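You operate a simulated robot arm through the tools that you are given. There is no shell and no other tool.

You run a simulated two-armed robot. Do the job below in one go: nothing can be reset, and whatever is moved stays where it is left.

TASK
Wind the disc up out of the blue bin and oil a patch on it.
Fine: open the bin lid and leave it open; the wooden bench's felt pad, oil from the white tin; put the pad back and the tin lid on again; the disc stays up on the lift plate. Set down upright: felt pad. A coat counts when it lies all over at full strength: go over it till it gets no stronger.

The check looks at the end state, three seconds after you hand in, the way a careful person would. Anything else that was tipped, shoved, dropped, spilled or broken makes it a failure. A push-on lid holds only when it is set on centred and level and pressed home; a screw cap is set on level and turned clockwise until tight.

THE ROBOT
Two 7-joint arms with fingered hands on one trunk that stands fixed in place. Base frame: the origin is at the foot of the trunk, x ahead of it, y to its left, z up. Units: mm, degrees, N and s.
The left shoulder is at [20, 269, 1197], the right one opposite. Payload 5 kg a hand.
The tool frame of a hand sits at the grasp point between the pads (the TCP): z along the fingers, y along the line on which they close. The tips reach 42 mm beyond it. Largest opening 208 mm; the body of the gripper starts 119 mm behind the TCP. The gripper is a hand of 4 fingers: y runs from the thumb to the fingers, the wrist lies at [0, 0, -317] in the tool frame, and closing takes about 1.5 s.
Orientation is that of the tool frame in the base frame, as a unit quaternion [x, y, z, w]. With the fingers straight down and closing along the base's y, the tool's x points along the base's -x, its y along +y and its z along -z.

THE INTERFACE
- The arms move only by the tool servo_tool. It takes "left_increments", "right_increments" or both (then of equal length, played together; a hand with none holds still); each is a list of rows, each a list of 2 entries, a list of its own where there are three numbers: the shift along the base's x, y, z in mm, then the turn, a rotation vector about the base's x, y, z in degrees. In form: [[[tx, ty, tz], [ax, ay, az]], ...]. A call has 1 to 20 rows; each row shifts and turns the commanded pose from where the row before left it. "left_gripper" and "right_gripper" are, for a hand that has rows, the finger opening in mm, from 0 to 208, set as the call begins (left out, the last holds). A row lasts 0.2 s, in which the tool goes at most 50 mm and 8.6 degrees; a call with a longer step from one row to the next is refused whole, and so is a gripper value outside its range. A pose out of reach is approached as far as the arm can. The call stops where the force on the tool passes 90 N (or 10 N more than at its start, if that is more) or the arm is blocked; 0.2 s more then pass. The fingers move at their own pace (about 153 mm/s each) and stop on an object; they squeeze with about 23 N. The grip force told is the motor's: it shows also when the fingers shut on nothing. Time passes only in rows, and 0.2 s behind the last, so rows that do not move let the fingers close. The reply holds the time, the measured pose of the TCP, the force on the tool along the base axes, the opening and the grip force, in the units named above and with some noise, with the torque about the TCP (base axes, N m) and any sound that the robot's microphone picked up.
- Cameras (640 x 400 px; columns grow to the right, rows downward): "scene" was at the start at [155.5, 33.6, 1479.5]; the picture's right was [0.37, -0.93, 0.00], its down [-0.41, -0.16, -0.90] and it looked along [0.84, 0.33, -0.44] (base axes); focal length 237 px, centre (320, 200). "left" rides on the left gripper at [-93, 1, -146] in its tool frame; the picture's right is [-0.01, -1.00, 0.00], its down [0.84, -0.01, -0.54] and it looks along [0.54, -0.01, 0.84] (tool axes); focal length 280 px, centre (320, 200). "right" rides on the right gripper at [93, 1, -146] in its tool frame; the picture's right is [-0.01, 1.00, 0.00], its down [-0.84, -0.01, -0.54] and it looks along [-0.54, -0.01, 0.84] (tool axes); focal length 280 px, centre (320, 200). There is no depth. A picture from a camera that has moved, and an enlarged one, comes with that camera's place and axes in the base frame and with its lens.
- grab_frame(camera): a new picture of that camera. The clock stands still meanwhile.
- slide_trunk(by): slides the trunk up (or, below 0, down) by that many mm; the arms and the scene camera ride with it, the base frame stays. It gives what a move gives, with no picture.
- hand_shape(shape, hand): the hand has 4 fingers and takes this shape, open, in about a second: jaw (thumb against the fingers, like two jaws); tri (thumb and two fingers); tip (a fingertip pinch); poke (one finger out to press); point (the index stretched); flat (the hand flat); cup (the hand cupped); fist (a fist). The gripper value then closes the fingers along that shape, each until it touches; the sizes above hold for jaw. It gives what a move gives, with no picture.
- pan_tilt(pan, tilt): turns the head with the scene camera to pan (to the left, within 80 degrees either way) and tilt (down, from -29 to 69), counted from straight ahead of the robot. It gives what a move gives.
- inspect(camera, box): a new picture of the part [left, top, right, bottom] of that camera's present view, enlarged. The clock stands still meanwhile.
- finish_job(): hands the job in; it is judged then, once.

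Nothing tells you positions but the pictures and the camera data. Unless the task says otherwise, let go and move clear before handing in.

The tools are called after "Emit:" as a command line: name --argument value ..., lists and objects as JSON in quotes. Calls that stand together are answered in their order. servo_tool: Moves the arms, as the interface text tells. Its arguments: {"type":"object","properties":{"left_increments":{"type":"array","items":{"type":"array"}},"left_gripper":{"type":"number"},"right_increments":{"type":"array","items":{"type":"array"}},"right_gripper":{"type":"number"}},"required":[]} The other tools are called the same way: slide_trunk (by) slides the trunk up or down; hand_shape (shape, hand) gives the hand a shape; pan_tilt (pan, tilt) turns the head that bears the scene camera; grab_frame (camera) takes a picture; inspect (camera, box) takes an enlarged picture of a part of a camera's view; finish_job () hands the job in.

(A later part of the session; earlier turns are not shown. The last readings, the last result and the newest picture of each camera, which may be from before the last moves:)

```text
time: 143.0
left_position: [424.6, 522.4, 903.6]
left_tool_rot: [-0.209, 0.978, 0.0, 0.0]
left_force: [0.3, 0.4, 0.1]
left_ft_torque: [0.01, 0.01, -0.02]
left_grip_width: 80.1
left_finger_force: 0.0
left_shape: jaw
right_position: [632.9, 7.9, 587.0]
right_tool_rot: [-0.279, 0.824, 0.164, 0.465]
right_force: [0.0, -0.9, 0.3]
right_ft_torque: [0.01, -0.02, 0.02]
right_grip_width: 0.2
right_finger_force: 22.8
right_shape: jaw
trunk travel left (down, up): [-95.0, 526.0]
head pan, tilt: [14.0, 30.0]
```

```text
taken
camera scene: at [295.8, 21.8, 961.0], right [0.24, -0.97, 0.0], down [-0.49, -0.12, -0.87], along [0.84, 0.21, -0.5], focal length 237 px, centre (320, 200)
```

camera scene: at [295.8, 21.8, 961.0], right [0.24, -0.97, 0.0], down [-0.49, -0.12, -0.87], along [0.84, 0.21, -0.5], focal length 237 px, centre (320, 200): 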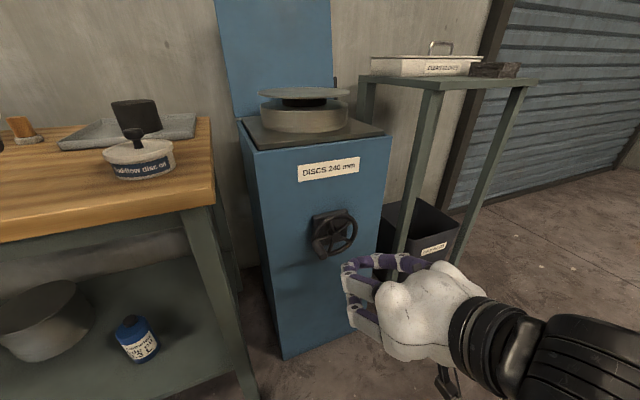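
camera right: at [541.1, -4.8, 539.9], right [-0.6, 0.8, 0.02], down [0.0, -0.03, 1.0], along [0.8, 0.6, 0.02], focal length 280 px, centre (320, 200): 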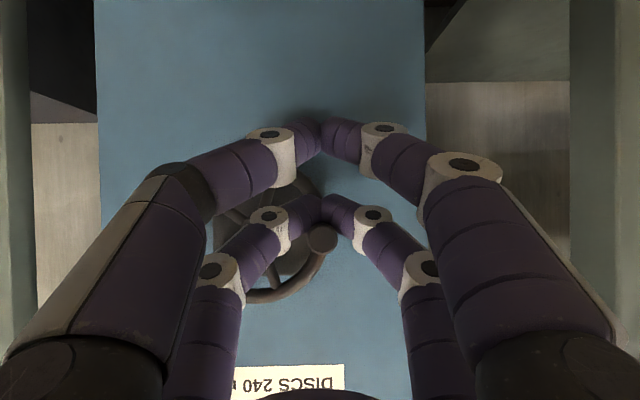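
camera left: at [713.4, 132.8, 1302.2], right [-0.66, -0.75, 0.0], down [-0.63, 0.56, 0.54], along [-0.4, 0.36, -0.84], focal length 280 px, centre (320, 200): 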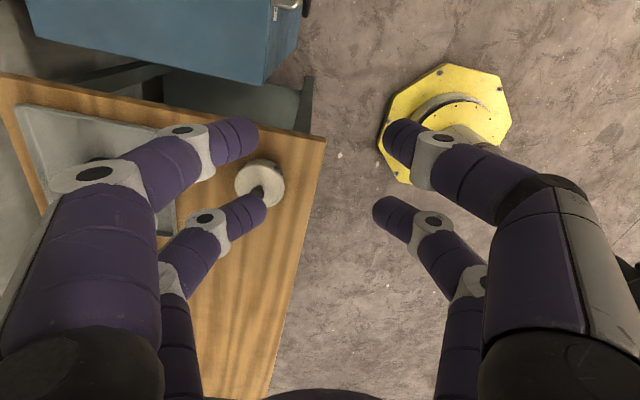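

The right hand is clear of the wheel. I'll raise the trunk and look at the disc top.

Emit:
slide_trunk --by 400

Emit:
grab_frame --camera "scene"

Emit:
inspect --camera "scene" --box '[230, 90, 380, 200]'

```text
time: 146.8
left_position: [425.6, 523.7, 1303.1]
left_tool_rot: [-0.208, 0.978, 0.0, 0.0]
left_force: [0.8, 0.7, 0.5]
left_ft_torque: [-0.01, 0.06, -0.02]
left_grip_width: 79.8
left_finger_force: 0.2
left_shape: jaw
right_position: [633.4, 9.4, 987.6]
right_tool_rot: [-0.278, 0.824, 0.163, 0.466]
right_force: [-0.4, 0.8, 0.3]
right_ft_torque: [-0.02, 0.01, -0.03]
right_grip_width: 0.0
right_finger_force: 22.8
right_shape: jaw
trunk travel left (down, up): [-495.0, 126.0]
head pan, tilt: [14.0, 30.0]
```

```text
taken
camera scene: at [160.0, 21.8, 1392.7], right [0.24, -0.97, 0.0], down [-0.49, -0.12, -0.87], along [0.84, 0.21, -0.5], focal length 237 px, centre (320, 200)
```

scene: 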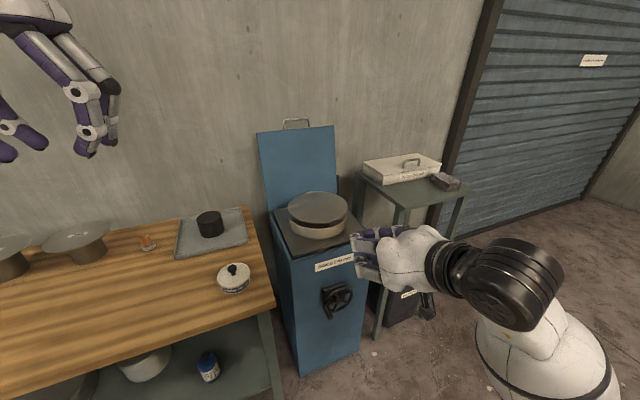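

```text
3.64 times, centred on (305, 145) of scene
camera zoom: at [160.0, 21.8, 1392.7], right [0.24, -0.97, 0.0], down [-0.49, -0.12, -0.87], along [0.84, 0.21, -0.5], focal length 862 px, centre (374, 400)
```

zoom: 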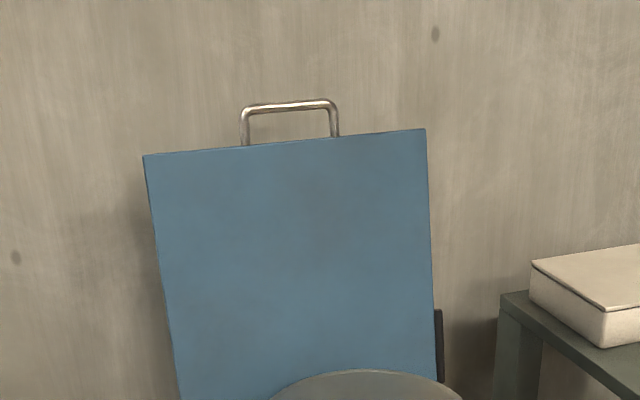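

Emit:
inspect --camera "scene" --box '[260, 175, 380, 265]'

Emit:
inspect --camera "scene" --box '[130, 200, 270, 310]'

Emit:
grab_frame --camera "right"

```text
4.44 times, centred on (320, 220) of scene
camera zoom: at [160.0, 21.8, 1392.7], right [0.24, -0.97, 0.0], down [-0.49, -0.12, -0.87], along [0.84, 0.21, -0.5], focal length 1054 px, centre (320, 111)
```

zoom: 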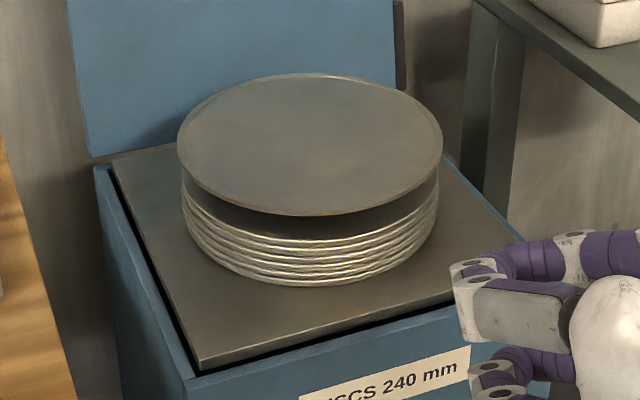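

```text
3.64 times, centred on (200, 255) of scene
camera zoom: at [160.0, 21.8, 1392.7], right [0.24, -0.97, 0.0], down [-0.49, -0.12, -0.87], along [0.84, 0.21, -0.5], focal length 862 px, centre (756, 0)
```

zoom: 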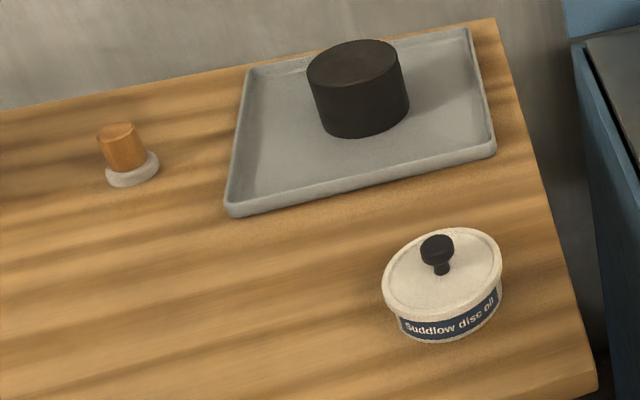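

```text
taken
camera right: at [495.6, -95.4, 983.6], right [-0.6, 0.8, 0.02], down [-0.01, -0.04, 1.0], along [0.8, 0.6, 0.03], focal length 280 px, centre (320, 200)
```

right: 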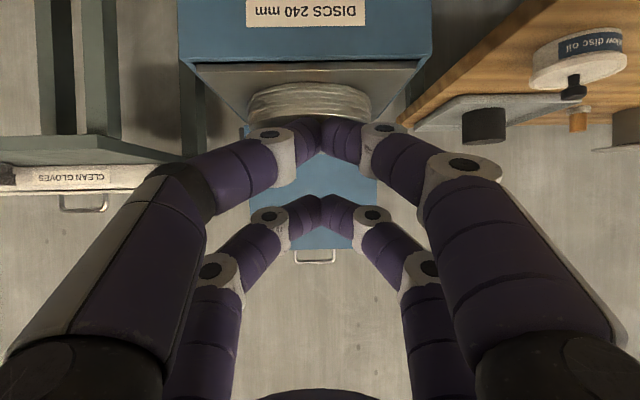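

Emit:
inspect --camera "scene" --box '[290, 186, 350, 226]'

Emit:
servo_tool --right_increments '[[[-30, -40, 0], [0, 0, 0]], [[-30, -40, 0], [0, 0, 0]], [[-20, -40, 0], [0, 0, 0]], [[-10, -40, 0], [0, 0, 0]], [[0, -40, 0], [0, 0, 0]], [[0, 0, 0], [0, 0, 0]]]'

Emit:
inspect --camera "scene" --box '[290, 186, 350, 226]'

```text
10.00 times, centred on (320, 206) of scene
camera zoom: at [160.0, 21.8, 1392.7], right [0.24, -0.97, 0.0], down [-0.49, -0.12, -0.87], along [0.84, 0.21, -0.5], focal length 2371 px, centre (320, 140)
```

zoom: 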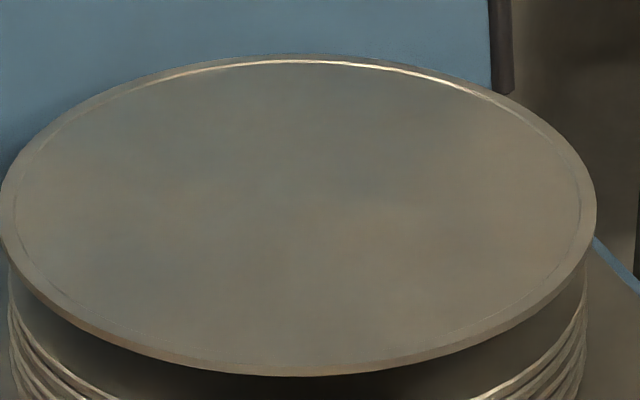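

```text
time: 148.2
left_position: [426.7, 522.6, 1303.0]
left_tool_rot: [-0.208, 0.978, -0.001, 0.001]
left_force: [0.1, 0.6, 0.2]
left_ft_torque: [-0.02, -0.04, 0.02]
left_grip_width: 80.0
left_finger_force: 0.0
left_shape: jaw
right_position: [609.4, -176.2, 994.9]
right_tool_rot: [-0.279, 0.824, 0.164, 0.465]
right_force: [-0.5, 0.1, 0.5]
right_ft_torque: [0.07, 0.02, 0.01]
right_grip_width: 0.2
right_finger_force: 23.1
right_shape: jaw
right hand out of reach, approached as far as the arm can: row 2, 3, 4, 5
trunk travel left (down, up): [-495.0, 126.0]
head pan, tilt: [14.0, 30.0]
```

```text
10.00 times, centred on (320, 206) of scene
camera zoom: at [159.8, 21.9, 1392.8], right [0.24, -0.97, 0.0], down [-0.49, -0.12, -0.87], along [0.84, 0.21, -0.5], focal length 2371 px, centre (320, 140)
```

zoom: 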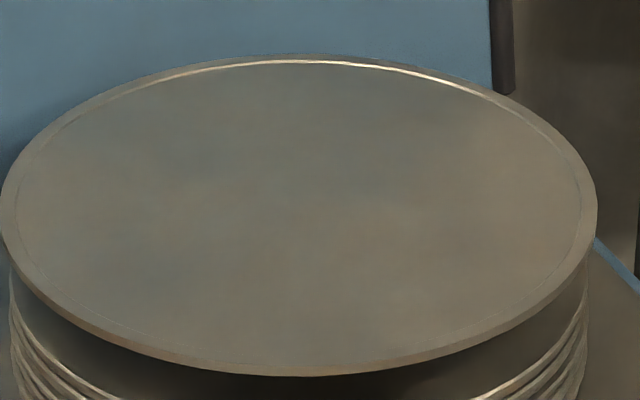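

There is no marked patch, just a plain disc top with a thin rim, so I'll oil an even patch near the middle. Next I'll take the left hand above the white tin to look at it closely.

Emit:
servo_tool --left_increments '[[[20, -16, -35], [0, 0, 0]], [[20, -16, -35], [0, 0, 0]], [[20, -16, -35], [0, 0, 0]], [[20, -16, -35], [0, 0, 0]], [[20, -16, -35], [0, 0, 0]], [[20, -16, -35], [0, 0, 0]], [[20, -16, -35], [0, 0, 0]], [[20, -16, -35], [0, 0, 0]], [[0, 0, 0], [0, 0, 0]]]' --left_gripper 130

Emit:
grab_frame --camera "left"

Emit:
grab_frame --camera "scene"

```text
time: 150.2
left_position: [585.9, 395.6, 1024.6]
left_tool_rot: [-0.208, 0.978, 0.001, 0.002]
left_force: [0.5, 0.0, -0.1]
left_ft_torque: [0.05, 0.04, 0.0]
left_grip_width: 129.4
left_finger_force: 0.1
left_shape: jaw
right_position: [609.3, -175.7, 994.8]
right_tool_rot: [-0.278, 0.824, 0.164, 0.466]
right_force: [0.4, -0.5, -0.7]
right_ft_torque: [0.04, 0.04, 0.08]
right_grip_width: 0.2
right_finger_force: 23.0
right_shape: jaw
trunk travel left (down, up): [-495.0, 126.0]
head pan, tilt: [14.0, 30.0]
```

```text
taken
camera left: at [669.7, 433.9, 1171.7], right [0.42, -0.91, 0.0], down [-0.77, -0.35, 0.54], along [-0.49, -0.23, -0.84], focal length 280 px, centre (320, 200)
```

left: 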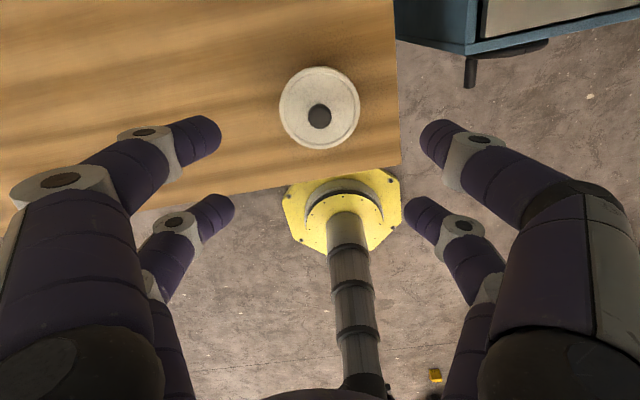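

```text
taken
camera scene: at [160.1, 21.7, 1393.0], right [0.24, -0.97, 0.0], down [-0.48, -0.12, -0.87], along [0.84, 0.21, -0.5], focal length 237 px, centre (320, 200)
```

scene: 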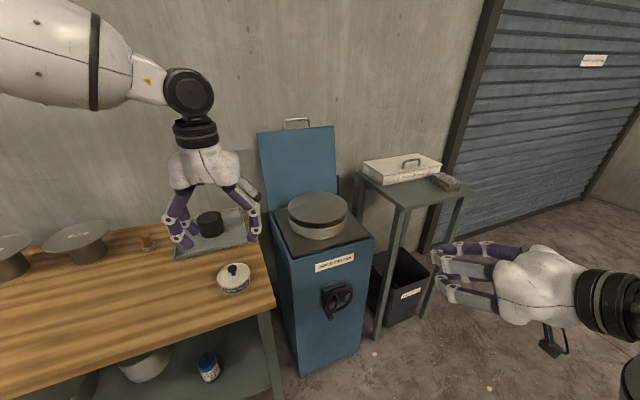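

Tin lid centre is about [591.5,398] with its top at z≈837 and the knob ball near z≈868. I'll use the front finger pair on the knob, so I'll shift the hand, narrow it to 60 mm and come lower for a check.

Emit:
servo_tool --left_increments '[[[-12, -5.5, -20], [0, 0, 0]], [[-12.5, -5.5, -20], [0, 0, 0]], [[0, 0, -20], [0, 0, 0]], [[0, 0, 0], [0, 0, 0]]]' --left_gripper 60

Emit:
grab_frame --camera "left"

Emit:
inspect --camera "scene" --box '[170, 170, 300, 310]'

```text
time: 151.2
left_position: [560.9, 382.6, 962.7]
left_tool_rot: [-0.207, 0.978, 0.0, 0.0]
left_force: [0.1, 0.0, 0.1]
left_ft_torque: [0.02, 0.04, -0.01]
left_grip_width: 60.5
left_finger_force: 0.0
left_shape: jaw
right_position: [609.6, -176.4, 995.0]
right_tool_rot: [-0.279, 0.824, 0.164, 0.465]
right_force: [0.0, 0.2, -0.6]
right_ft_torque: [0.01, 0.02, -0.03]
right_grip_width: 0.2
right_finger_force: 23.0
right_shape: jaw
trunk travel left (down, up): [-495.0, 126.0]
head pan, tilt: [14.0, 30.0]
```

```text
taken
camera left: at [645.6, 422.7, 1110.3], right [0.42, -0.91, 0.0], down [-0.77, -0.35, 0.54], along [-0.49, -0.23, -0.84], focal length 280 px, centre (320, 200)
```

left: 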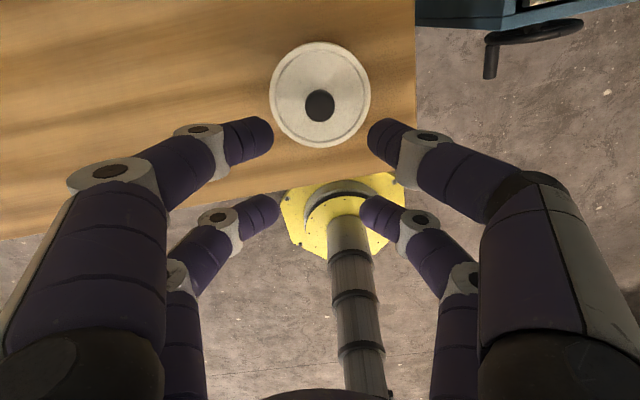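

```text
2.86 times, centred on (235, 240) of scene
camera zoom: at [160.0, 21.8, 1392.9], right [0.24, -0.97, 0.0], down [-0.48, -0.12, -0.87], along [0.84, 0.21, -0.5], focal length 677 px, centre (563, 86)
```

zoom: 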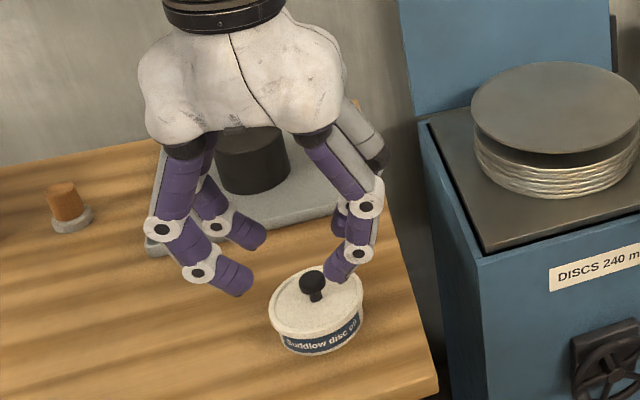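

Emit:
servo_tool --left_increments '[[[0, 0, -20], [0, 0, 0]], [[0, 0, -20], [0, 0, 0]], [[0, 0, -15], [0, 0, 0]], [[0, 0, 0], [0, 0, 0]]]'

Emit:
grab_frame --camera "left"

Emit:
inspect --camera "scene" --box '[190, 210, 290, 310]'

```text
time: 152.2
left_position: [562.8, 384.2, 908.4]
left_tool_rot: [-0.208, 0.978, 0.0, 0.0]
left_force: [-0.7, 0.3, -0.4]
left_ft_torque: [-0.01, 0.04, 0.01]
left_grip_width: 60.4
left_finger_force: 0.1
left_shape: jaw
right_position: [608.9, -175.4, 994.9]
right_tool_rot: [-0.279, 0.824, 0.165, 0.466]
right_force: [1.0, 0.5, 0.2]
right_ft_torque: [-0.02, 0.01, 0.05]
right_grip_width: 0.2
right_finger_force: 23.3
right_shape: jaw
trunk travel left (down, up): [-495.0, 126.0]
head pan, tilt: [14.0, 30.0]
```

```text
taken
camera left: at [646.8, 422.5, 1055.5], right [0.42, -0.91, 0.0], down [-0.77, -0.35, 0.54], along [-0.49, -0.23, -0.84], focal length 280 px, centre (320, 200)
```

left: 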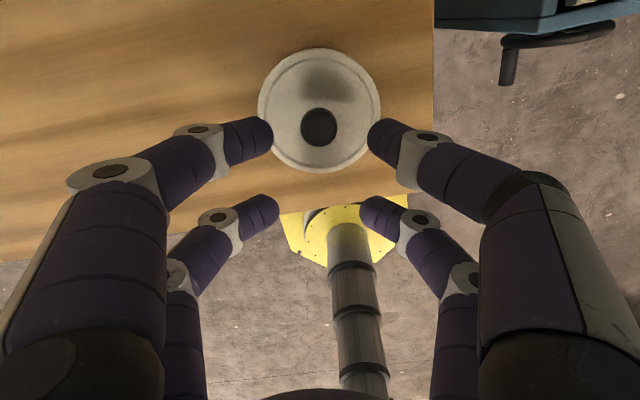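

```text
4.00 times, centred on (240, 260) of scene
camera zoom: at [160.0, 21.8, 1392.9], right [0.24, -0.97, 0.0], down [-0.49, -0.12, -0.87], along [0.84, 0.21, -0.5], focal length 948 px, centre (640, -40)
```

zoom: 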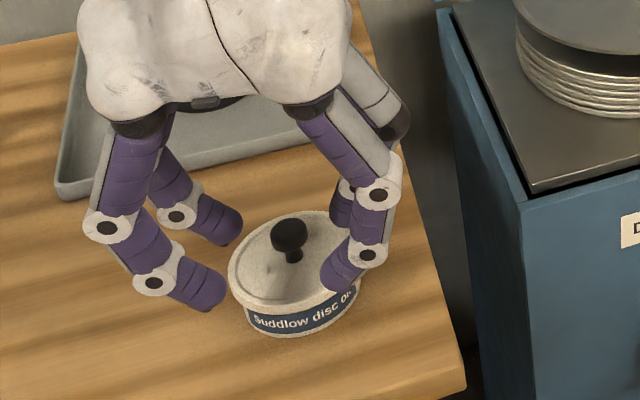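

Emit:
servo_tool --left_increments '[[[0, 0, -9], [0, 0, 0]], [[0, 0, 0], [0, 0, 0]]]'

Emit:
servo_tool --left_increments '[[[0, 0, 0], [0, 0, 0]], [[0, 0, 0], [0, 0, 0]], [[0, 0, 0], [0, 0, 0]], [[0, 0, 0], [0, 0, 0]]]' --left_gripper 0

Emit:
grab_frame --camera "left"

Emit:
inspect --camera "scene" --box '[190, 210, 290, 310]'

```text
time: 152.8
left_position: [561.7, 383.1, 899.3]
left_tool_rot: [-0.208, 0.978, 0.0, 0.0]
left_force: [0.3, 0.3, -0.2]
left_ft_torque: [-0.02, 0.01, 0.01]
left_grip_width: 60.3
left_finger_force: 0.0
left_shape: jaw
right_position: [609.2, -176.8, 994.1]
right_tool_rot: [-0.279, 0.824, 0.164, 0.465]
right_force: [-1.0, 0.0, 1.1]
right_ft_torque: [0.03, 0.04, -0.01]
right_grip_width: 0.0
right_finger_force: 22.9
right_shape: jaw
trunk travel left (down, up): [-495.0, 126.0]
head pan, tilt: [14.0, 30.0]
```

```text
time: 153.8
left_position: [561.4, 382.6, 898.6]
left_tool_rot: [-0.208, 0.978, 0.0, 0.0]
left_force: [0.5, -0.8, -1.4]
left_ft_torque: [-0.05, 0.02, 0.0]
left_grip_width: 6.2
left_finger_force: 23.6
left_shape: jaw
right_position: [609.3, -177.4, 994.6]
right_tool_rot: [-0.279, 0.824, 0.164, 0.465]
right_force: [0.9, -0.4, -0.7]
right_ft_torque: [0.02, -0.03, 0.0]
right_grip_width: 0.0
right_finger_force: 23.5
right_shape: jaw
trunk travel left (down, up): [-495.0, 126.0]
head pan, tilt: [14.0, 30.0]
```

```text
taken
camera left: at [646.4, 422.4, 1046.3], right [0.42, -0.91, 0.0], down [-0.77, -0.35, 0.54], along [-0.49, -0.23, -0.84], focal length 280 px, centre (320, 200)
```

left: 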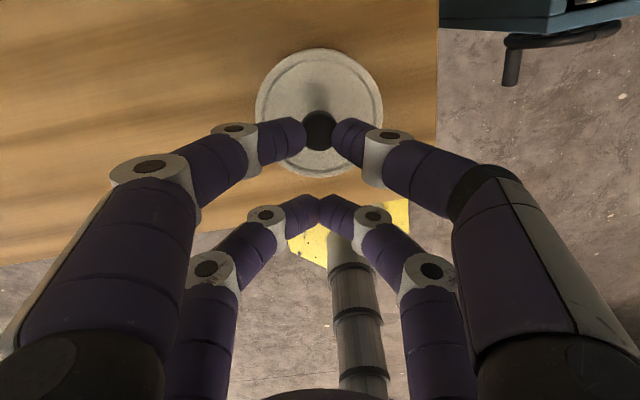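

```text
4.00 times, centred on (240, 260) of scene
camera zoom: at [159.9, 21.8, 1392.8], right [0.24, -0.97, 0.0], down [-0.49, -0.12, -0.87], along [0.84, 0.21, -0.5], focal length 948 px, centre (640, -40)
```

zoom: 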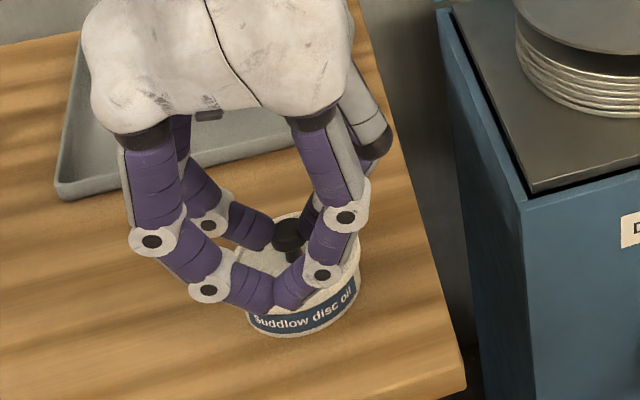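

The front pair grips the knob. I'll lift slowly and watch the force as the lid lets go.

Emit:
servo_tool --left_increments '[[[0, 0, 3], [0, 0, 0]], [[0, 0, 3], [0, 0, 0]], [[0, 0, 3], [0, 0, 0]], [[0, 0, 0], [0, 0, 0]]]'

Emit:
servo_tool --left_increments '[[[0, 0, 4], [0, 0, 0]], [[0, 0, 4], [0, 0, 0]], [[0, 0, 4], [0, 0, 0]], [[0, 0, 0], [0, 0, 0]]]'

Emit:
inspect --camera "scene" --box '[190, 210, 290, 310]'

Emit:
grab_frame --camera "left"

```text
time: 154.8
left_position: [561.5, 383.8, 908.8]
left_tool_rot: [-0.208, 0.978, 0.001, -0.001]
left_force: [0.2, 0.4, -0.3]
left_ft_torque: [0.0, 0.0, 0.03]
left_grip_width: 6.5
left_finger_force: 23.0
left_shape: jaw
right_position: [609.2, -176.1, 994.9]
right_tool_rot: [-0.279, 0.824, 0.164, 0.465]
right_force: [-0.2, -0.9, -0.3]
right_ft_torque: [0.02, -0.02, 0.02]
right_grip_width: 0.0
right_finger_force: 22.7
right_shape: jaw
trunk travel left (down, up): [-495.0, 126.0]
head pan, tilt: [14.0, 30.0]
heard: snap
```

```text
time: 155.8
left_position: [561.7, 384.1, 920.6]
left_tool_rot: [-0.208, 0.978, 0.001, 0.0]
left_force: [-0.1, 0.0, -0.3]
left_ft_torque: [-0.01, 0.05, -0.03]
left_grip_width: 6.7
left_finger_force: 23.1
left_shape: jaw
right_position: [610.4, -175.6, 995.5]
right_tool_rot: [-0.278, 0.824, 0.163, 0.465]
right_force: [-0.3, 0.1, -0.4]
right_ft_torque: [-0.04, 0.01, -0.01]
right_grip_width: 0.4
right_finger_force: 23.6
right_shape: jaw
trunk travel left (down, up): [-495.0, 126.0]
head pan, tilt: [14.0, 30.0]
```

```text
4.00 times, centred on (240, 260) of scene
camera zoom: at [159.8, 21.8, 1392.9], right [0.24, -0.97, 0.0], down [-0.49, -0.12, -0.87], along [0.84, 0.21, -0.5], focal length 948 px, centre (640, -40)
```

zoom: 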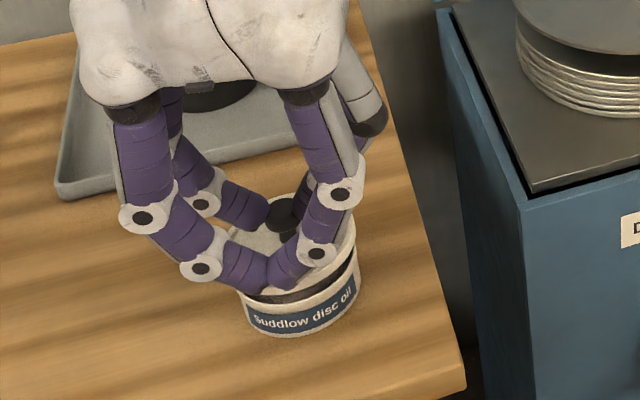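

```text
taken
camera left: at [645.7, 422.5, 1066.9], right [0.42, -0.91, 0.0], down [-0.77, -0.35, 0.54], along [-0.49, -0.23, -0.84], focal length 280 px, centre (320, 200)
```

left: 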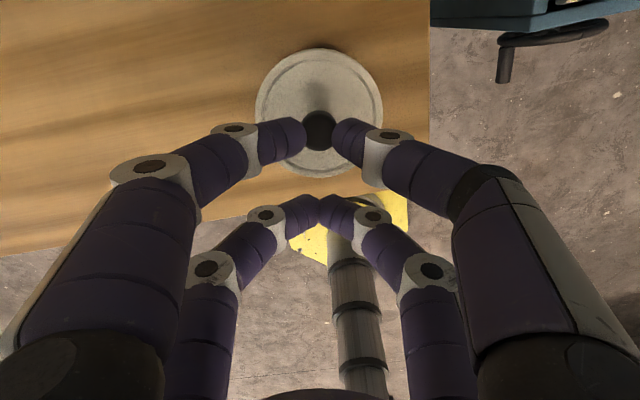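

A snap was heard and the lid is off and level in the grip. I'll carry it about 150 mm to the left over clear bench and set it down flat.

Emit:
servo_tool --left_increments '[[[0, 0, 15], [0, 0, 0]], [[0, 0, 15], [0, 0, 0]], [[-15, 20, 0], [0, 0, 0]], [[-15, 20, 0], [0, 0, 0]], [[-15, 20, 0], [0, 0, 0]], [[-15, 20, 0], [0, 0, 0]], [[-15, 20, 0], [0, 0, 0]], [[-14, 21, 0], [0, 0, 0]], [[0, 0, 0], [0, 0, 0]]]'

Emit:
grab_frame --camera "left"

Emit:
inspect --camera "scene" --box '[130, 190, 290, 310]'

```text
time: 157.8
left_position: [471.8, 504.5, 950.5]
left_tool_rot: [-0.207, 0.978, 0.001, 0.001]
left_force: [-0.5, -0.2, 0.4]
left_ft_torque: [-0.01, -0.01, -0.01]
left_grip_width: 6.6
left_finger_force: 23.0
left_shape: jaw
right_position: [610.4, -176.3, 994.8]
right_tool_rot: [-0.279, 0.824, 0.164, 0.465]
right_force: [-1.2, -0.6, -0.4]
right_ft_torque: [0.0, 0.01, -0.05]
right_grip_width: 0.1
right_finger_force: 22.9
right_shape: jaw
trunk travel left (down, up): [-495.0, 126.0]
head pan, tilt: [14.0, 30.0]
```

```text
taken
camera left: at [556.9, 543.7, 1097.6], right [0.42, -0.91, 0.0], down [-0.77, -0.35, 0.54], along [-0.49, -0.23, -0.84], focal length 280 px, centre (320, 200)
```

left: 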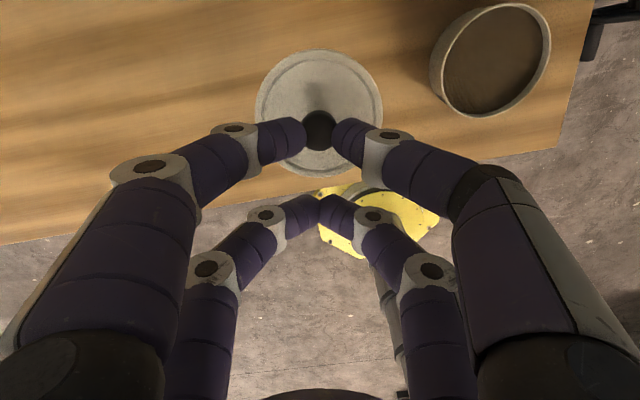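

```text
3.33 times, centred on (210, 250) of scene
camera zoom: at [159.5, 21.7, 1392.9], right [0.24, -0.97, 0.0], down [-0.48, -0.12, -0.87], along [0.84, 0.21, -0.5], focal length 790 px, centre (687, 33)
```

zoom: 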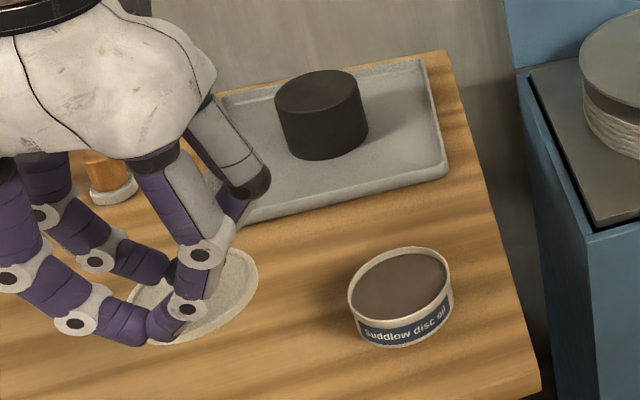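

The tin is open and full of dark oil. Lowering the lid to the bench gently until contact.

Emit:
servo_tool --left_increments '[[[0, 0, -20], [0, 0, 0]], [[0, 0, -20], [0, 0, 0]], [[0, 0, -20], [0, 0, 0]], [[0, 0, -10], [0, 0, 0]], [[0, 0, 0], [0, 0, 0]]]'

Emit:
servo_tool --left_increments '[[[0, 0, -4], [0, 0, 0]], [[0, 0, -3], [0, 0, 0]], [[0, 0, 0], [0, 0, 0]]]'

Emit:
servo_tool --left_increments '[[[0, 0, -3], [0, 0, 0]], [[0, 0, 0], [0, 0, 0]]]'

```text
time: 159.0
left_position: [472.3, 505.1, 879.6]
left_tool_rot: [-0.208, 0.978, -0.001, 0.0]
left_force: [0.7, 0.4, -0.2]
left_ft_torque: [0.03, 0.01, 0.01]
left_grip_width: 6.3
left_finger_force: 22.9
left_shape: jaw
right_position: [609.8, -176.8, 994.6]
right_tool_rot: [-0.279, 0.824, 0.164, 0.465]
right_force: [-0.1, 0.2, -0.1]
right_ft_torque: [0.0, -0.01, 0.02]
right_grip_width: 0.4
right_finger_force: 22.7
right_shape: jaw
trunk travel left (down, up): [-495.0, 126.0]
head pan, tilt: [14.0, 30.0]
```

```text
time: 159.8
left_position: [472.2, 504.6, 873.0]
left_tool_rot: [-0.208, 0.978, 0.0, -0.001]
left_force: [0.2, 0.0, -0.2]
left_ft_torque: [0.02, -0.01, -0.01]
left_grip_width: 6.3
left_finger_force: 23.1
left_shape: jaw
right_position: [610.5, -176.1, 993.9]
right_tool_rot: [-0.279, 0.824, 0.164, 0.465]
right_force: [0.8, -0.1, 0.2]
right_ft_torque: [0.02, 0.03, 0.05]
right_grip_width: 0.0
right_finger_force: 23.2
right_shape: jaw
trunk travel left (down, up): [-495.0, 126.0]
head pan, tilt: [14.0, 30.0]
```

```text
time: 160.4
left_position: [471.3, 505.8, 868.9]
left_tool_rot: [-0.209, 0.978, 0.0, 0.0]
left_force: [0.1, 0.1, -0.2]
left_ft_torque: [0.01, -0.01, -0.03]
left_grip_width: 6.5
left_finger_force: 23.2
left_shape: jaw
right_position: [610.4, -176.8, 995.2]
right_tool_rot: [-0.278, 0.824, 0.164, 0.466]
right_force: [0.2, -0.5, 0.6]
right_ft_torque: [0.0, 0.0, -0.03]
right_grip_width: 0.0
right_finger_force: 23.2
right_shape: jaw
trunk travel left (down, up): [-495.0, 126.0]
head pan, tilt: [14.0, 30.0]
```

Emit:
servo_tool --left_increments '[[[0, 0, -3], [0, 0, 0]], [[0, 0, 0], [0, 0, 0]]]'

Emit:
servo_tool --left_increments '[[[0, 0, -3], [0, 0, 0]], [[0, 0, 0], [0, 0, 0]]]'

Emit:
inspect --camera "scene" --box '[110, 190, 270, 310]'

```text
time: 161.0
left_position: [471.7, 505.5, 866.4]
left_tool_rot: [-0.208, 0.978, 0.001, 0.002]
left_force: [-0.9, -0.2, 4.1]
left_ft_torque: [0.09, -0.05, 0.05]
left_grip_width: 6.5
left_finger_force: 22.9
left_shape: jaw
right_position: [609.2, -177.5, 995.1]
right_tool_rot: [-0.279, 0.824, 0.164, 0.466]
right_force: [0.5, 0.1, -0.1]
right_ft_torque: [0.0, 0.0, -0.01]
right_grip_width: 0.1
right_finger_force: 23.2
right_shape: jaw
trunk travel left (down, up): [-495.0, 126.0]
head pan, tilt: [14.0, 30.0]
```

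```text
time: 161.6
left_position: [470.9, 504.4, 865.5]
left_tool_rot: [-0.207, 0.978, -0.001, 0.002]
left_force: [-1.9, -1.8, 24.7]
left_ft_torque: [0.27, -0.59, 0.04]
left_grip_width: 7.3
left_finger_force: 22.8
left_shape: jaw
right_position: [610.8, -177.8, 995.4]
right_tool_rot: [-0.279, 0.824, 0.164, 0.466]
right_force: [0.0, 0.0, -1.0]
right_ft_torque: [-0.01, 0.0, -0.02]
right_grip_width: 0.0
right_finger_force: 23.3
right_shape: jaw
trunk travel left (down, up): [-495.0, 126.0]
head pan, tilt: [14.0, 30.0]
```

```text
3.33 times, centred on (190, 250) of scene
camera zoom: at [158.9, 20.9, 1393.2], right [0.24, -0.97, 0.0], down [-0.48, -0.12, -0.87], along [0.84, 0.21, -0.5], focal length 790 px, centre (753, 33)
```

zoom: 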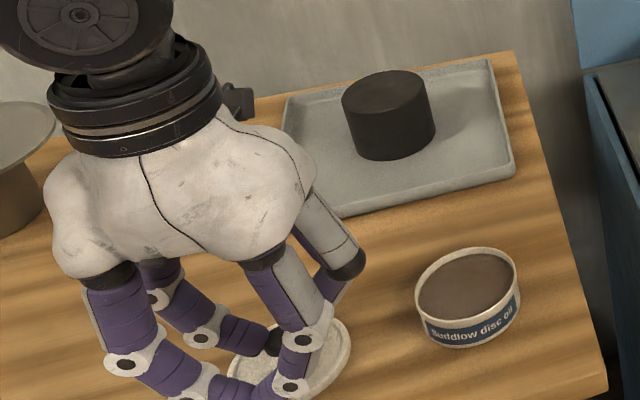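

The lid touched down at TCP z≈866.5. I'll relieve the pressure, open and rise.

Emit:
servo_tool --left_increments '[[[0, 0, 2.5], [0, 0, 0]], [[0, 0, 0], [0, 0, 0]]]'

Emit:
servo_tool --left_increments '[[[0, 0, 0], [0, 0, 0]], [[0, 0, 0], [0, 0, 0]], [[0, 0, 0], [0, 0, 0]]]' --left_gripper 60

Emit:
servo_tool --left_increments '[[[0, 0, 20], [0, 0, 0]], [[0, 0, 25], [0, 0, 0]], [[0, 0, 25], [0, 0, 0]], [[0, 0, 25], [0, 0, 0]], [[0, 0, 0], [0, 0, 0]]]'

Emit:
grab_frame --camera "left"

Emit:
inspect --camera "scene" --box '[110, 190, 270, 310]'

```text
time: 162.2
left_position: [471.7, 504.6, 866.0]
left_tool_rot: [-0.208, 0.978, 0.0, -0.001]
left_force: [2.8, -1.6, 8.1]
left_ft_torque: [0.02, -0.32, -0.07]
left_grip_width: 7.3
left_finger_force: 22.7
left_shape: jaw
right_position: [610.0, -176.8, 995.3]
right_tool_rot: [-0.279, 0.824, 0.164, 0.465]
right_force: [-0.5, 0.1, 0.8]
right_ft_torque: [0.0, -0.01, 0.0]
right_grip_width: 0.1
right_finger_force: 22.6
right_shape: jaw
trunk travel left (down, up): [-495.0, 126.0]
head pan, tilt: [14.0, 30.0]
```

```text
time: 163.0
left_position: [470.9, 504.9, 866.7]
left_tool_rot: [-0.208, 0.978, 0.0, 0.0]
left_force: [-0.3, 0.1, 0.4]
left_ft_torque: [-0.01, -0.01, 0.02]
left_grip_width: 59.7
left_finger_force: 0.1
left_shape: jaw
right_position: [609.7, -175.5, 994.6]
right_tool_rot: [-0.279, 0.824, 0.164, 0.466]
right_force: [-0.8, 0.2, -0.3]
right_ft_torque: [-0.01, 0.04, 0.0]
right_grip_width: 0.1
right_finger_force: 23.1
right_shape: jaw
trunk travel left (down, up): [-495.0, 126.0]
head pan, tilt: [14.0, 30.0]
```

```text
time: 164.2
left_position: [470.6, 505.3, 961.0]
left_tool_rot: [-0.208, 0.978, 0.0, -0.001]
left_force: [0.1, 0.5, -0.2]
left_ft_torque: [-0.01, -0.02, 0.0]
left_grip_width: 59.5
left_finger_force: 0.0
left_shape: jaw
right_position: [609.2, -175.6, 995.0]
right_tool_rot: [-0.278, 0.825, 0.163, 0.465]
right_force: [0.1, 0.0, 0.4]
right_ft_torque: [0.02, 0.02, 0.0]
right_grip_width: 0.0
right_finger_force: 22.9
right_shape: jaw
trunk travel left (down, up): [-495.0, 126.0]
head pan, tilt: [14.0, 30.0]
```

```text
taken
camera left: at [555.5, 544.2, 1108.9], right [0.42, -0.91, 0.0], down [-0.77, -0.35, 0.54], along [-0.49, -0.23, -0.84], focal length 280 px, centre (320, 200)
```

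left: 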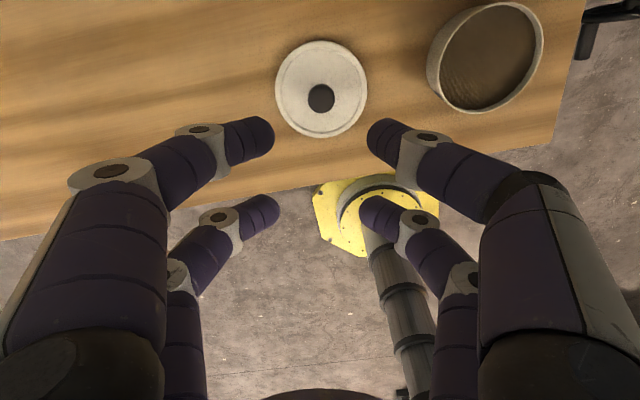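

```text
3.33 times, centred on (190, 250) of scene
camera zoom: at [159.7, 21.8, 1392.8], right [0.24, -0.97, 0.0], down [-0.49, -0.12, -0.87], along [0.84, 0.21, -0.5], focal length 790 px, centre (753, 33)
```

zoom: 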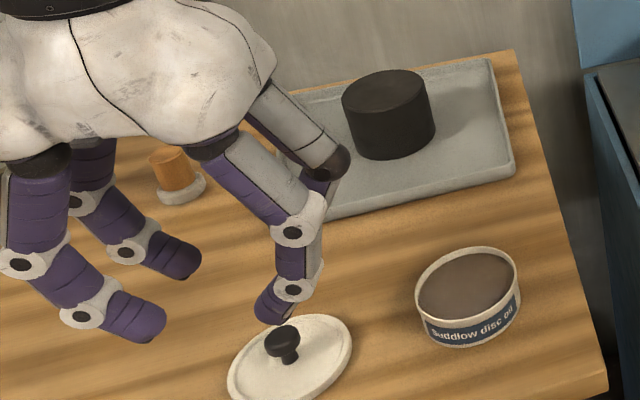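

Lid sits flat on the bench. Now I'll carry the open left hand over to the felt pad and look down at it.

Emit:
servo_tool --left_increments '[[[18, 32, 8], [0, 0, 0]], [[18, 32, 8], [0, 0, 0]], [[18, 32, 8], [0, 0, 0]], [[18, 32, 8], [0, 0, 0]], [[18, 32, 8], [0, 0, 0]], [[18, 32, 0], [0, 0, 0]], [[18, 32, 0], [0, 0, 0]], [[18, 32, 0], [0, 0, 0]], [[20, 35, 0], [0, 0, 0]], [[0, 0, 0], [0, 0, 0]]]' --left_gripper 90

Emit:
grab_frame --camera "left"

Emit:
pan_tilt --pan 40 --tilt 30

Emit:
grab_frame --camera "scene"

```text
time: 166.4
left_position: [637.0, 797.1, 1001.7]
left_tool_rot: [-0.208, 0.978, 0.0, 0.0]
left_force: [-0.8, 0.1, 0.0]
left_ft_torque: [0.01, 0.04, 0.01]
left_grip_width: 89.7
left_finger_force: 0.0
left_shape: jaw
right_position: [610.1, -177.0, 994.0]
right_tool_rot: [-0.279, 0.824, 0.164, 0.465]
right_force: [0.0, -0.8, 0.1]
right_ft_torque: [0.0, 0.01, 0.0]
right_grip_width: 0.0
right_finger_force: 22.5
right_shape: jaw
trunk travel left (down, up): [-495.0, 126.0]
head pan, tilt: [14.0, 30.0]
```

```text
taken
camera left: at [721.3, 835.6, 1148.9], right [0.42, -0.91, 0.0], down [-0.77, -0.35, 0.54], along [-0.49, -0.23, -0.84], focal length 280 px, centre (320, 200)
```

left: 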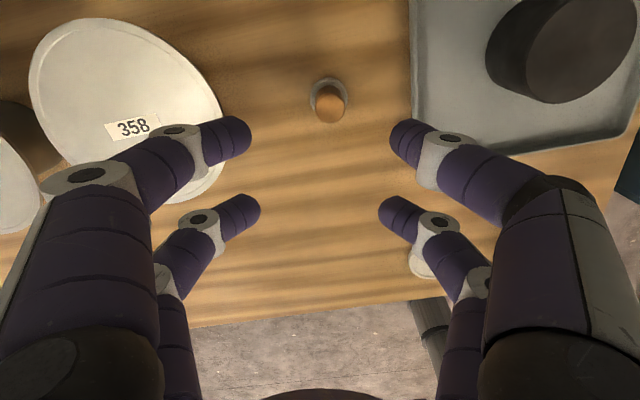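

```text
time: 167.3
left_position: [636.5, 797.8, 1000.0]
left_tool_rot: [-0.208, 0.978, 0.0, 0.0]
left_force: [-0.3, 0.1, 1.3]
left_ft_torque: [0.04, -0.01, -0.02]
left_grip_width: 89.8
left_finger_force: 0.0
left_shape: jaw
right_position: [608.2, -176.3, 995.4]
right_tool_rot: [-0.278, 0.824, 0.163, 0.465]
right_force: [0.2, 0.3, 0.2]
right_ft_torque: [0.03, 0.01, -0.01]
right_grip_width: 0.0
right_finger_force: 23.4
right_shape: jaw
trunk travel left (down, up): [-495.0, 126.0]
head pan, tilt: [40.0, 30.0]
```

```text
taken
camera scene: at [141.3, 58.0, 1392.9], right [0.64, -0.77, 0.0], down [-0.38, -0.32, -0.87], along [0.66, 0.56, -0.5], focal length 237 px, centre (320, 200)
```

scene: 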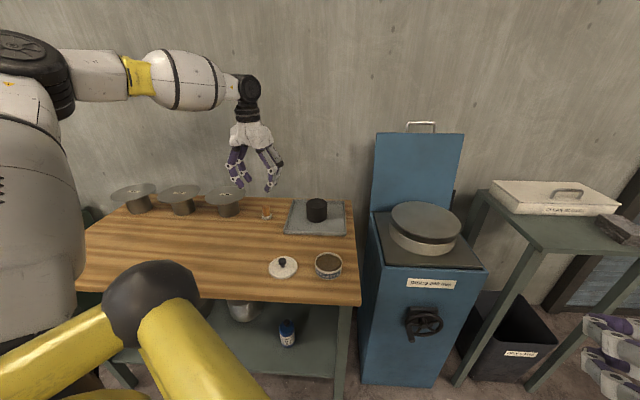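

The neighbouring spool labelled 358 is close on the left, so I need to measure it and the pad before descending.

Emit:
inspect --camera "scene" --box '[190, 170, 310, 245]'

Emit:
inspect --camera "left" --box '[20, 0, 420, 240]'

```text
5.33 times, centred on (250, 208) of scene
camera zoom: at [141.3, 58.0, 1392.9], right [0.64, -0.77, 0.0], down [-0.38, -0.32, -0.87], along [0.66, 0.56, -0.5], focal length 1264 px, centre (693, 160)
```

zoom: 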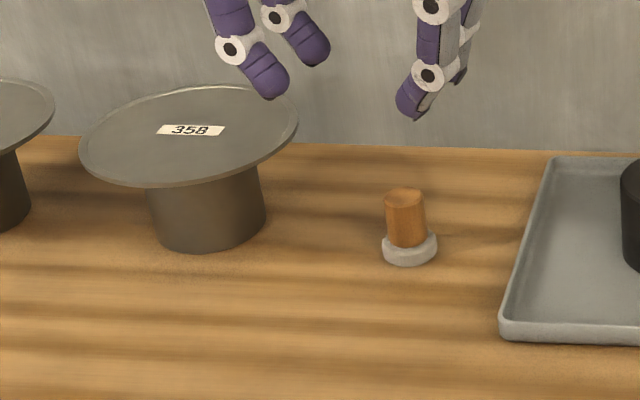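

```text
1.60 times, centred on (220, 120) of left
camera zoom: at [720.9, 835.5, 1148.5], right [0.42, -0.91, 0.0], down [-0.77, -0.35, 0.54], along [-0.49, -0.23, -0.84], focal length 449 px, centre (480, 328)
```

zoom: 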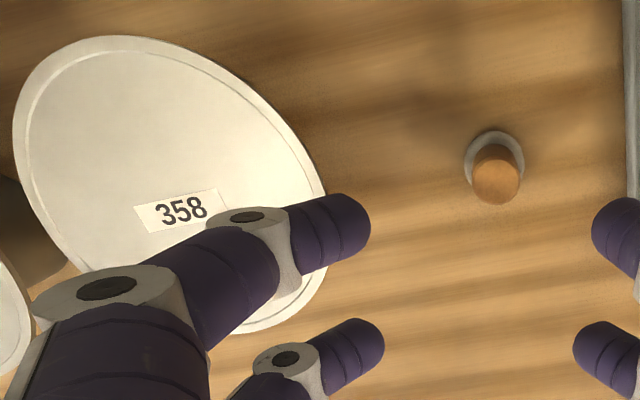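

The pad stands at about [656.5,793.7] with its handle top at z≈861, and the spool's edge is about 97 mm away. With a 60 mm opening there's room, so I'll align the front pair and descend partway.

Emit:
servo_tool --left_increments '[[[-5, -8.7, 0], [0, 0, 0]], [[-5, -8.8, 0], [0, 0, 0]], [[0, 0, -20], [0, 0, 0]], [[0, 0, -20], [0, 0, 0]], [[0, 0, -20], [0, 0, 0]], [[0, 0, 0], [0, 0, 0]]]' --left_gripper 60

Emit:
grab_frame --camera "left"

Emit:
inspect --camera "scene" --box '[190, 150, 310, 245]'

```text
time: 168.7
left_position: [627.4, 777.7, 943.0]
left_tool_rot: [-0.208, 0.978, 0.0, 0.001]
left_force: [0.3, 0.4, -0.2]
left_ft_torque: [0.02, 0.03, 0.02]
left_grip_width: 60.4
left_finger_force: 0.0
left_shape: jaw
right_position: [610.4, -176.6, 995.4]
right_tool_rot: [-0.279, 0.824, 0.164, 0.465]
right_force: [0.2, 1.0, -0.7]
right_ft_torque: [0.01, 0.01, 0.03]
right_grip_width: 0.0
right_finger_force: 23.2
right_shape: jaw
trunk travel left (down, up): [-495.0, 126.0]
head pan, tilt: [40.0, 30.0]
```

```text
taken
camera left: at [710.8, 816.5, 1089.5], right [0.42, -0.91, 0.0], down [-0.77, -0.35, 0.54], along [-0.49, -0.23, -0.84], focal length 280 px, centre (320, 200)
```

left: 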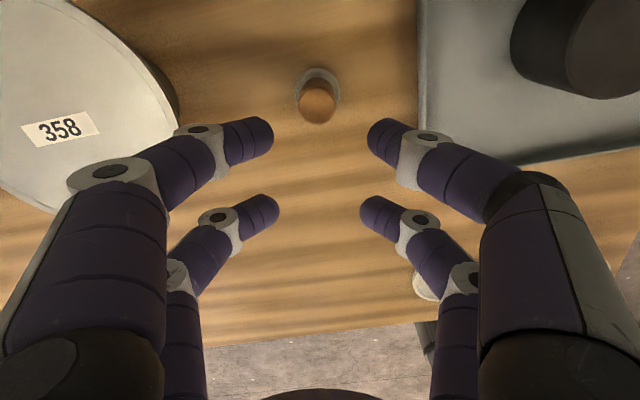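

```text
4.21 times, centred on (250, 198) of scene
camera zoom: at [141.5, 58.0, 1392.9], right [0.64, -0.77, 0.0], down [-0.38, -0.32, -0.87], along [0.66, 0.56, -0.5], focal length 998 px, centre (615, 210)
```

zoom: 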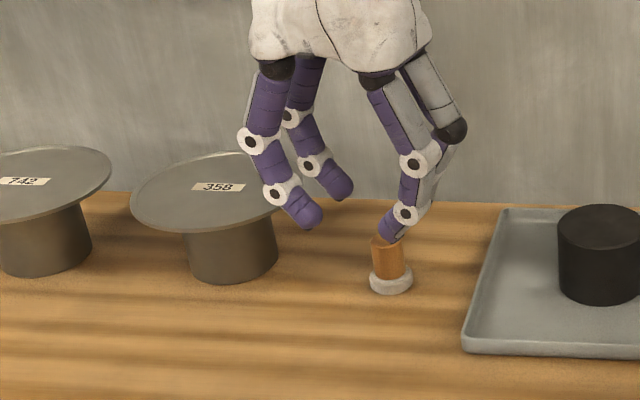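

Emit:
inspect --camera "left" --box '[240, 40, 400, 160]'

```text
3.33 times, centred on (320, 100) of left
camera zoom: at [710.8, 816.5, 1089.5], right [0.42, -0.91, 0.0], down [-0.77, -0.35, 0.54], along [-0.49, -0.23, -0.84], focal length 935 px, centre (320, 533)
```

zoom: 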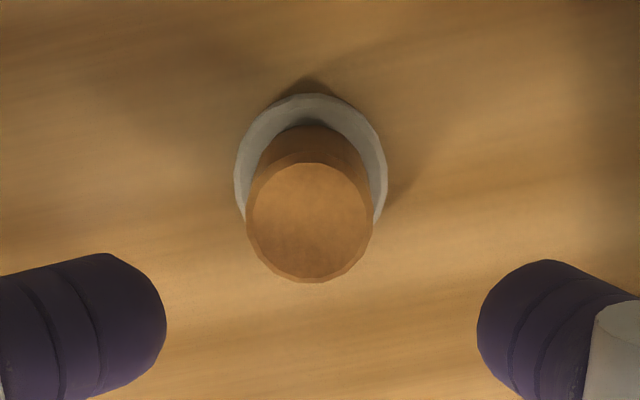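

Emit:
servo_tool --left_increments '[[[-1, 2.3, -15], [0, 0, 0]], [[0, 0, -15], [0, 0, 0]], [[0, 0, -13], [0, 0, 0]], [[0, 0, 0], [0, 0, 0]]]'

Emit:
grab_frame --camera "left"

Emit:
inspect --camera "scene" --box '[190, 150, 310, 245]'

```text
time: 169.7
left_position: [624.4, 781.8, 899.5]
left_tool_rot: [-0.208, 0.978, 0.0, 0.0]
left_force: [-0.3, 0.1, 1.0]
left_ft_torque: [0.0, -0.02, -0.02]
left_grip_width: 60.2
left_finger_force: 0.2
left_shape: jaw
right_position: [609.7, -176.8, 995.2]
right_tool_rot: [-0.279, 0.824, 0.165, 0.465]
right_force: [0.5, 0.4, 0.0]
right_ft_torque: [-0.01, 0.0, -0.02]
right_grip_width: 0.0
right_finger_force: 22.8
right_shape: jaw
trunk travel left (down, up): [-495.0, 126.0]
head pan, tilt: [40.0, 30.0]
```

```text
taken
camera left: at [709.0, 820.1, 1046.8], right [0.42, -0.91, 0.0], down [-0.77, -0.35, 0.54], along [-0.49, -0.23, -0.84], focal length 280 px, centre (320, 200)
```

left: 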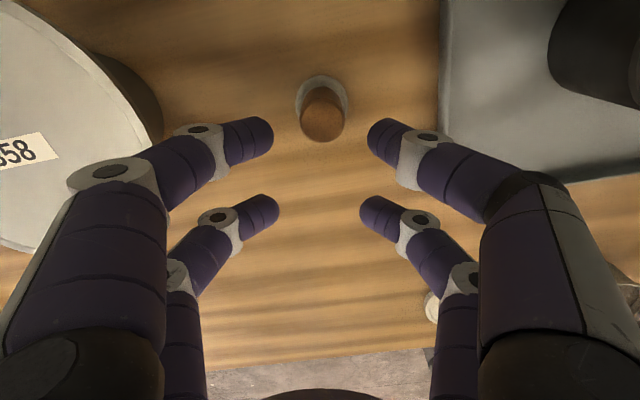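

```text
4.21 times, centred on (250, 198) of scene
camera zoom: at [141.4, 57.9, 1392.9], right [0.64, -0.77, 0.0], down [-0.38, -0.32, -0.87], along [0.66, 0.56, -0.5], focal length 998 px, centre (615, 210)
```

zoom: 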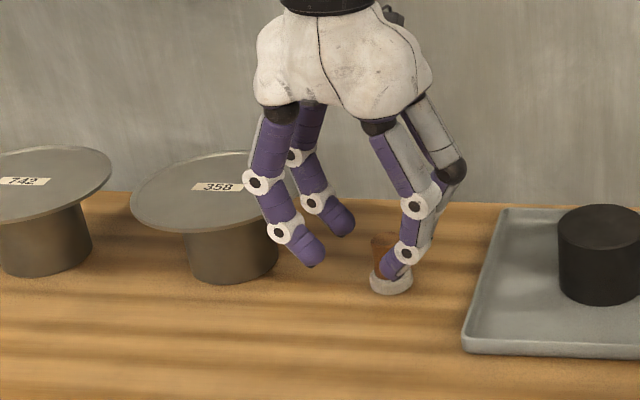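

Clearance to the spool is fine. Descending the rest and closing on the handle.

Emit:
servo_tool --left_increments '[[[0.5, -1, -10], [0, 0, 0]], [[0, 0, -10], [0, 0, 0]], [[0, 0, -8], [0, 0, 0]], [[0, 0, 0], [0, 0, 0]]]'

Emit:
servo_tool --left_increments '[[[0, 0, 0], [0, 0, 0]], [[0, 0, 0], [0, 0, 0]], [[0, 0, 0], [0, 0, 0]], [[0, 0, 0], [0, 0, 0]]]' --left_gripper 0

Emit:
grab_frame --camera "left"

Emit:
inspect --camera "scene" --box '[210, 170, 310, 245]'

```text
time: 170.7
left_position: [624.9, 779.7, 871.1]
left_tool_rot: [-0.208, 0.978, 0.0, 0.0]
left_force: [-0.1, -0.6, -1.4]
left_ft_torque: [0.01, 0.02, -0.01]
left_grip_width: 60.4
left_finger_force: 0.1
left_shape: jaw
right_position: [609.7, -175.5, 994.3]
right_tool_rot: [-0.28, 0.824, 0.164, 0.465]
right_force: [-0.6, 0.5, -0.5]
right_ft_torque: [-0.02, -0.01, 0.01]
right_grip_width: 0.1
right_finger_force: 22.9
right_shape: jaw
trunk travel left (down, up): [-495.0, 126.0]
head pan, tilt: [40.0, 30.0]
```

```text
time: 171.7
left_position: [624.8, 780.8, 872.4]
left_tool_rot: [-0.208, 0.978, 0.0, 0.0]
left_force: [0.7, 0.2, -0.2]
left_ft_torque: [0.0, 0.01, 0.02]
left_grip_width: 13.3
left_finger_force: 22.9
left_shape: jaw
right_position: [608.4, -176.8, 995.1]
right_tool_rot: [-0.279, 0.824, 0.164, 0.465]
right_force: [-0.7, 1.6, 1.1]
right_ft_torque: [-0.01, -0.01, -0.01]
right_grip_width: 0.3
right_finger_force: 23.2
right_shape: jaw
trunk travel left (down, up): [-495.0, 126.0]
head pan, tilt: [40.0, 30.0]
```

```text
taken
camera left: at [709.2, 819.3, 1018.3], right [0.42, -0.91, 0.0], down [-0.77, -0.35, 0.54], along [-0.49, -0.23, -0.84], focal length 280 px, centre (320, 200)
```

left: 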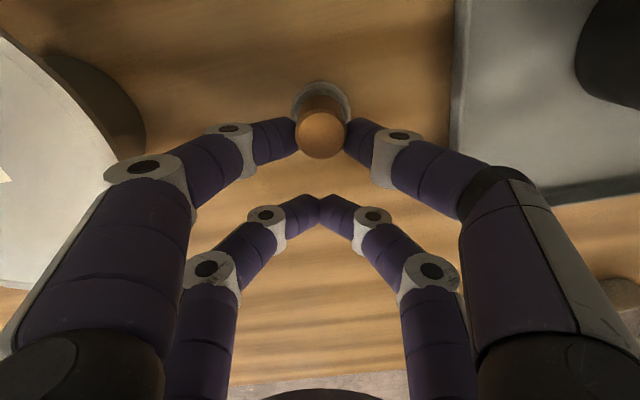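

```text
5.33 times, centred on (260, 208) of scene
camera zoom: at [141.4, 58.0, 1392.9], right [0.64, -0.77, 0.0], down [-0.38, -0.32, -0.87], along [0.66, 0.56, -0.5], focal length 1264 px, centre (640, 160)
```

zoom: 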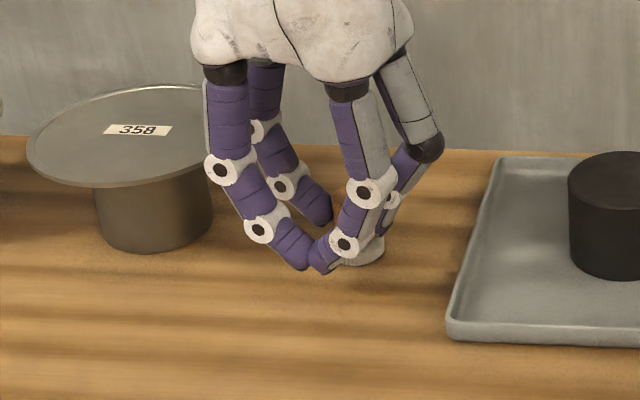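

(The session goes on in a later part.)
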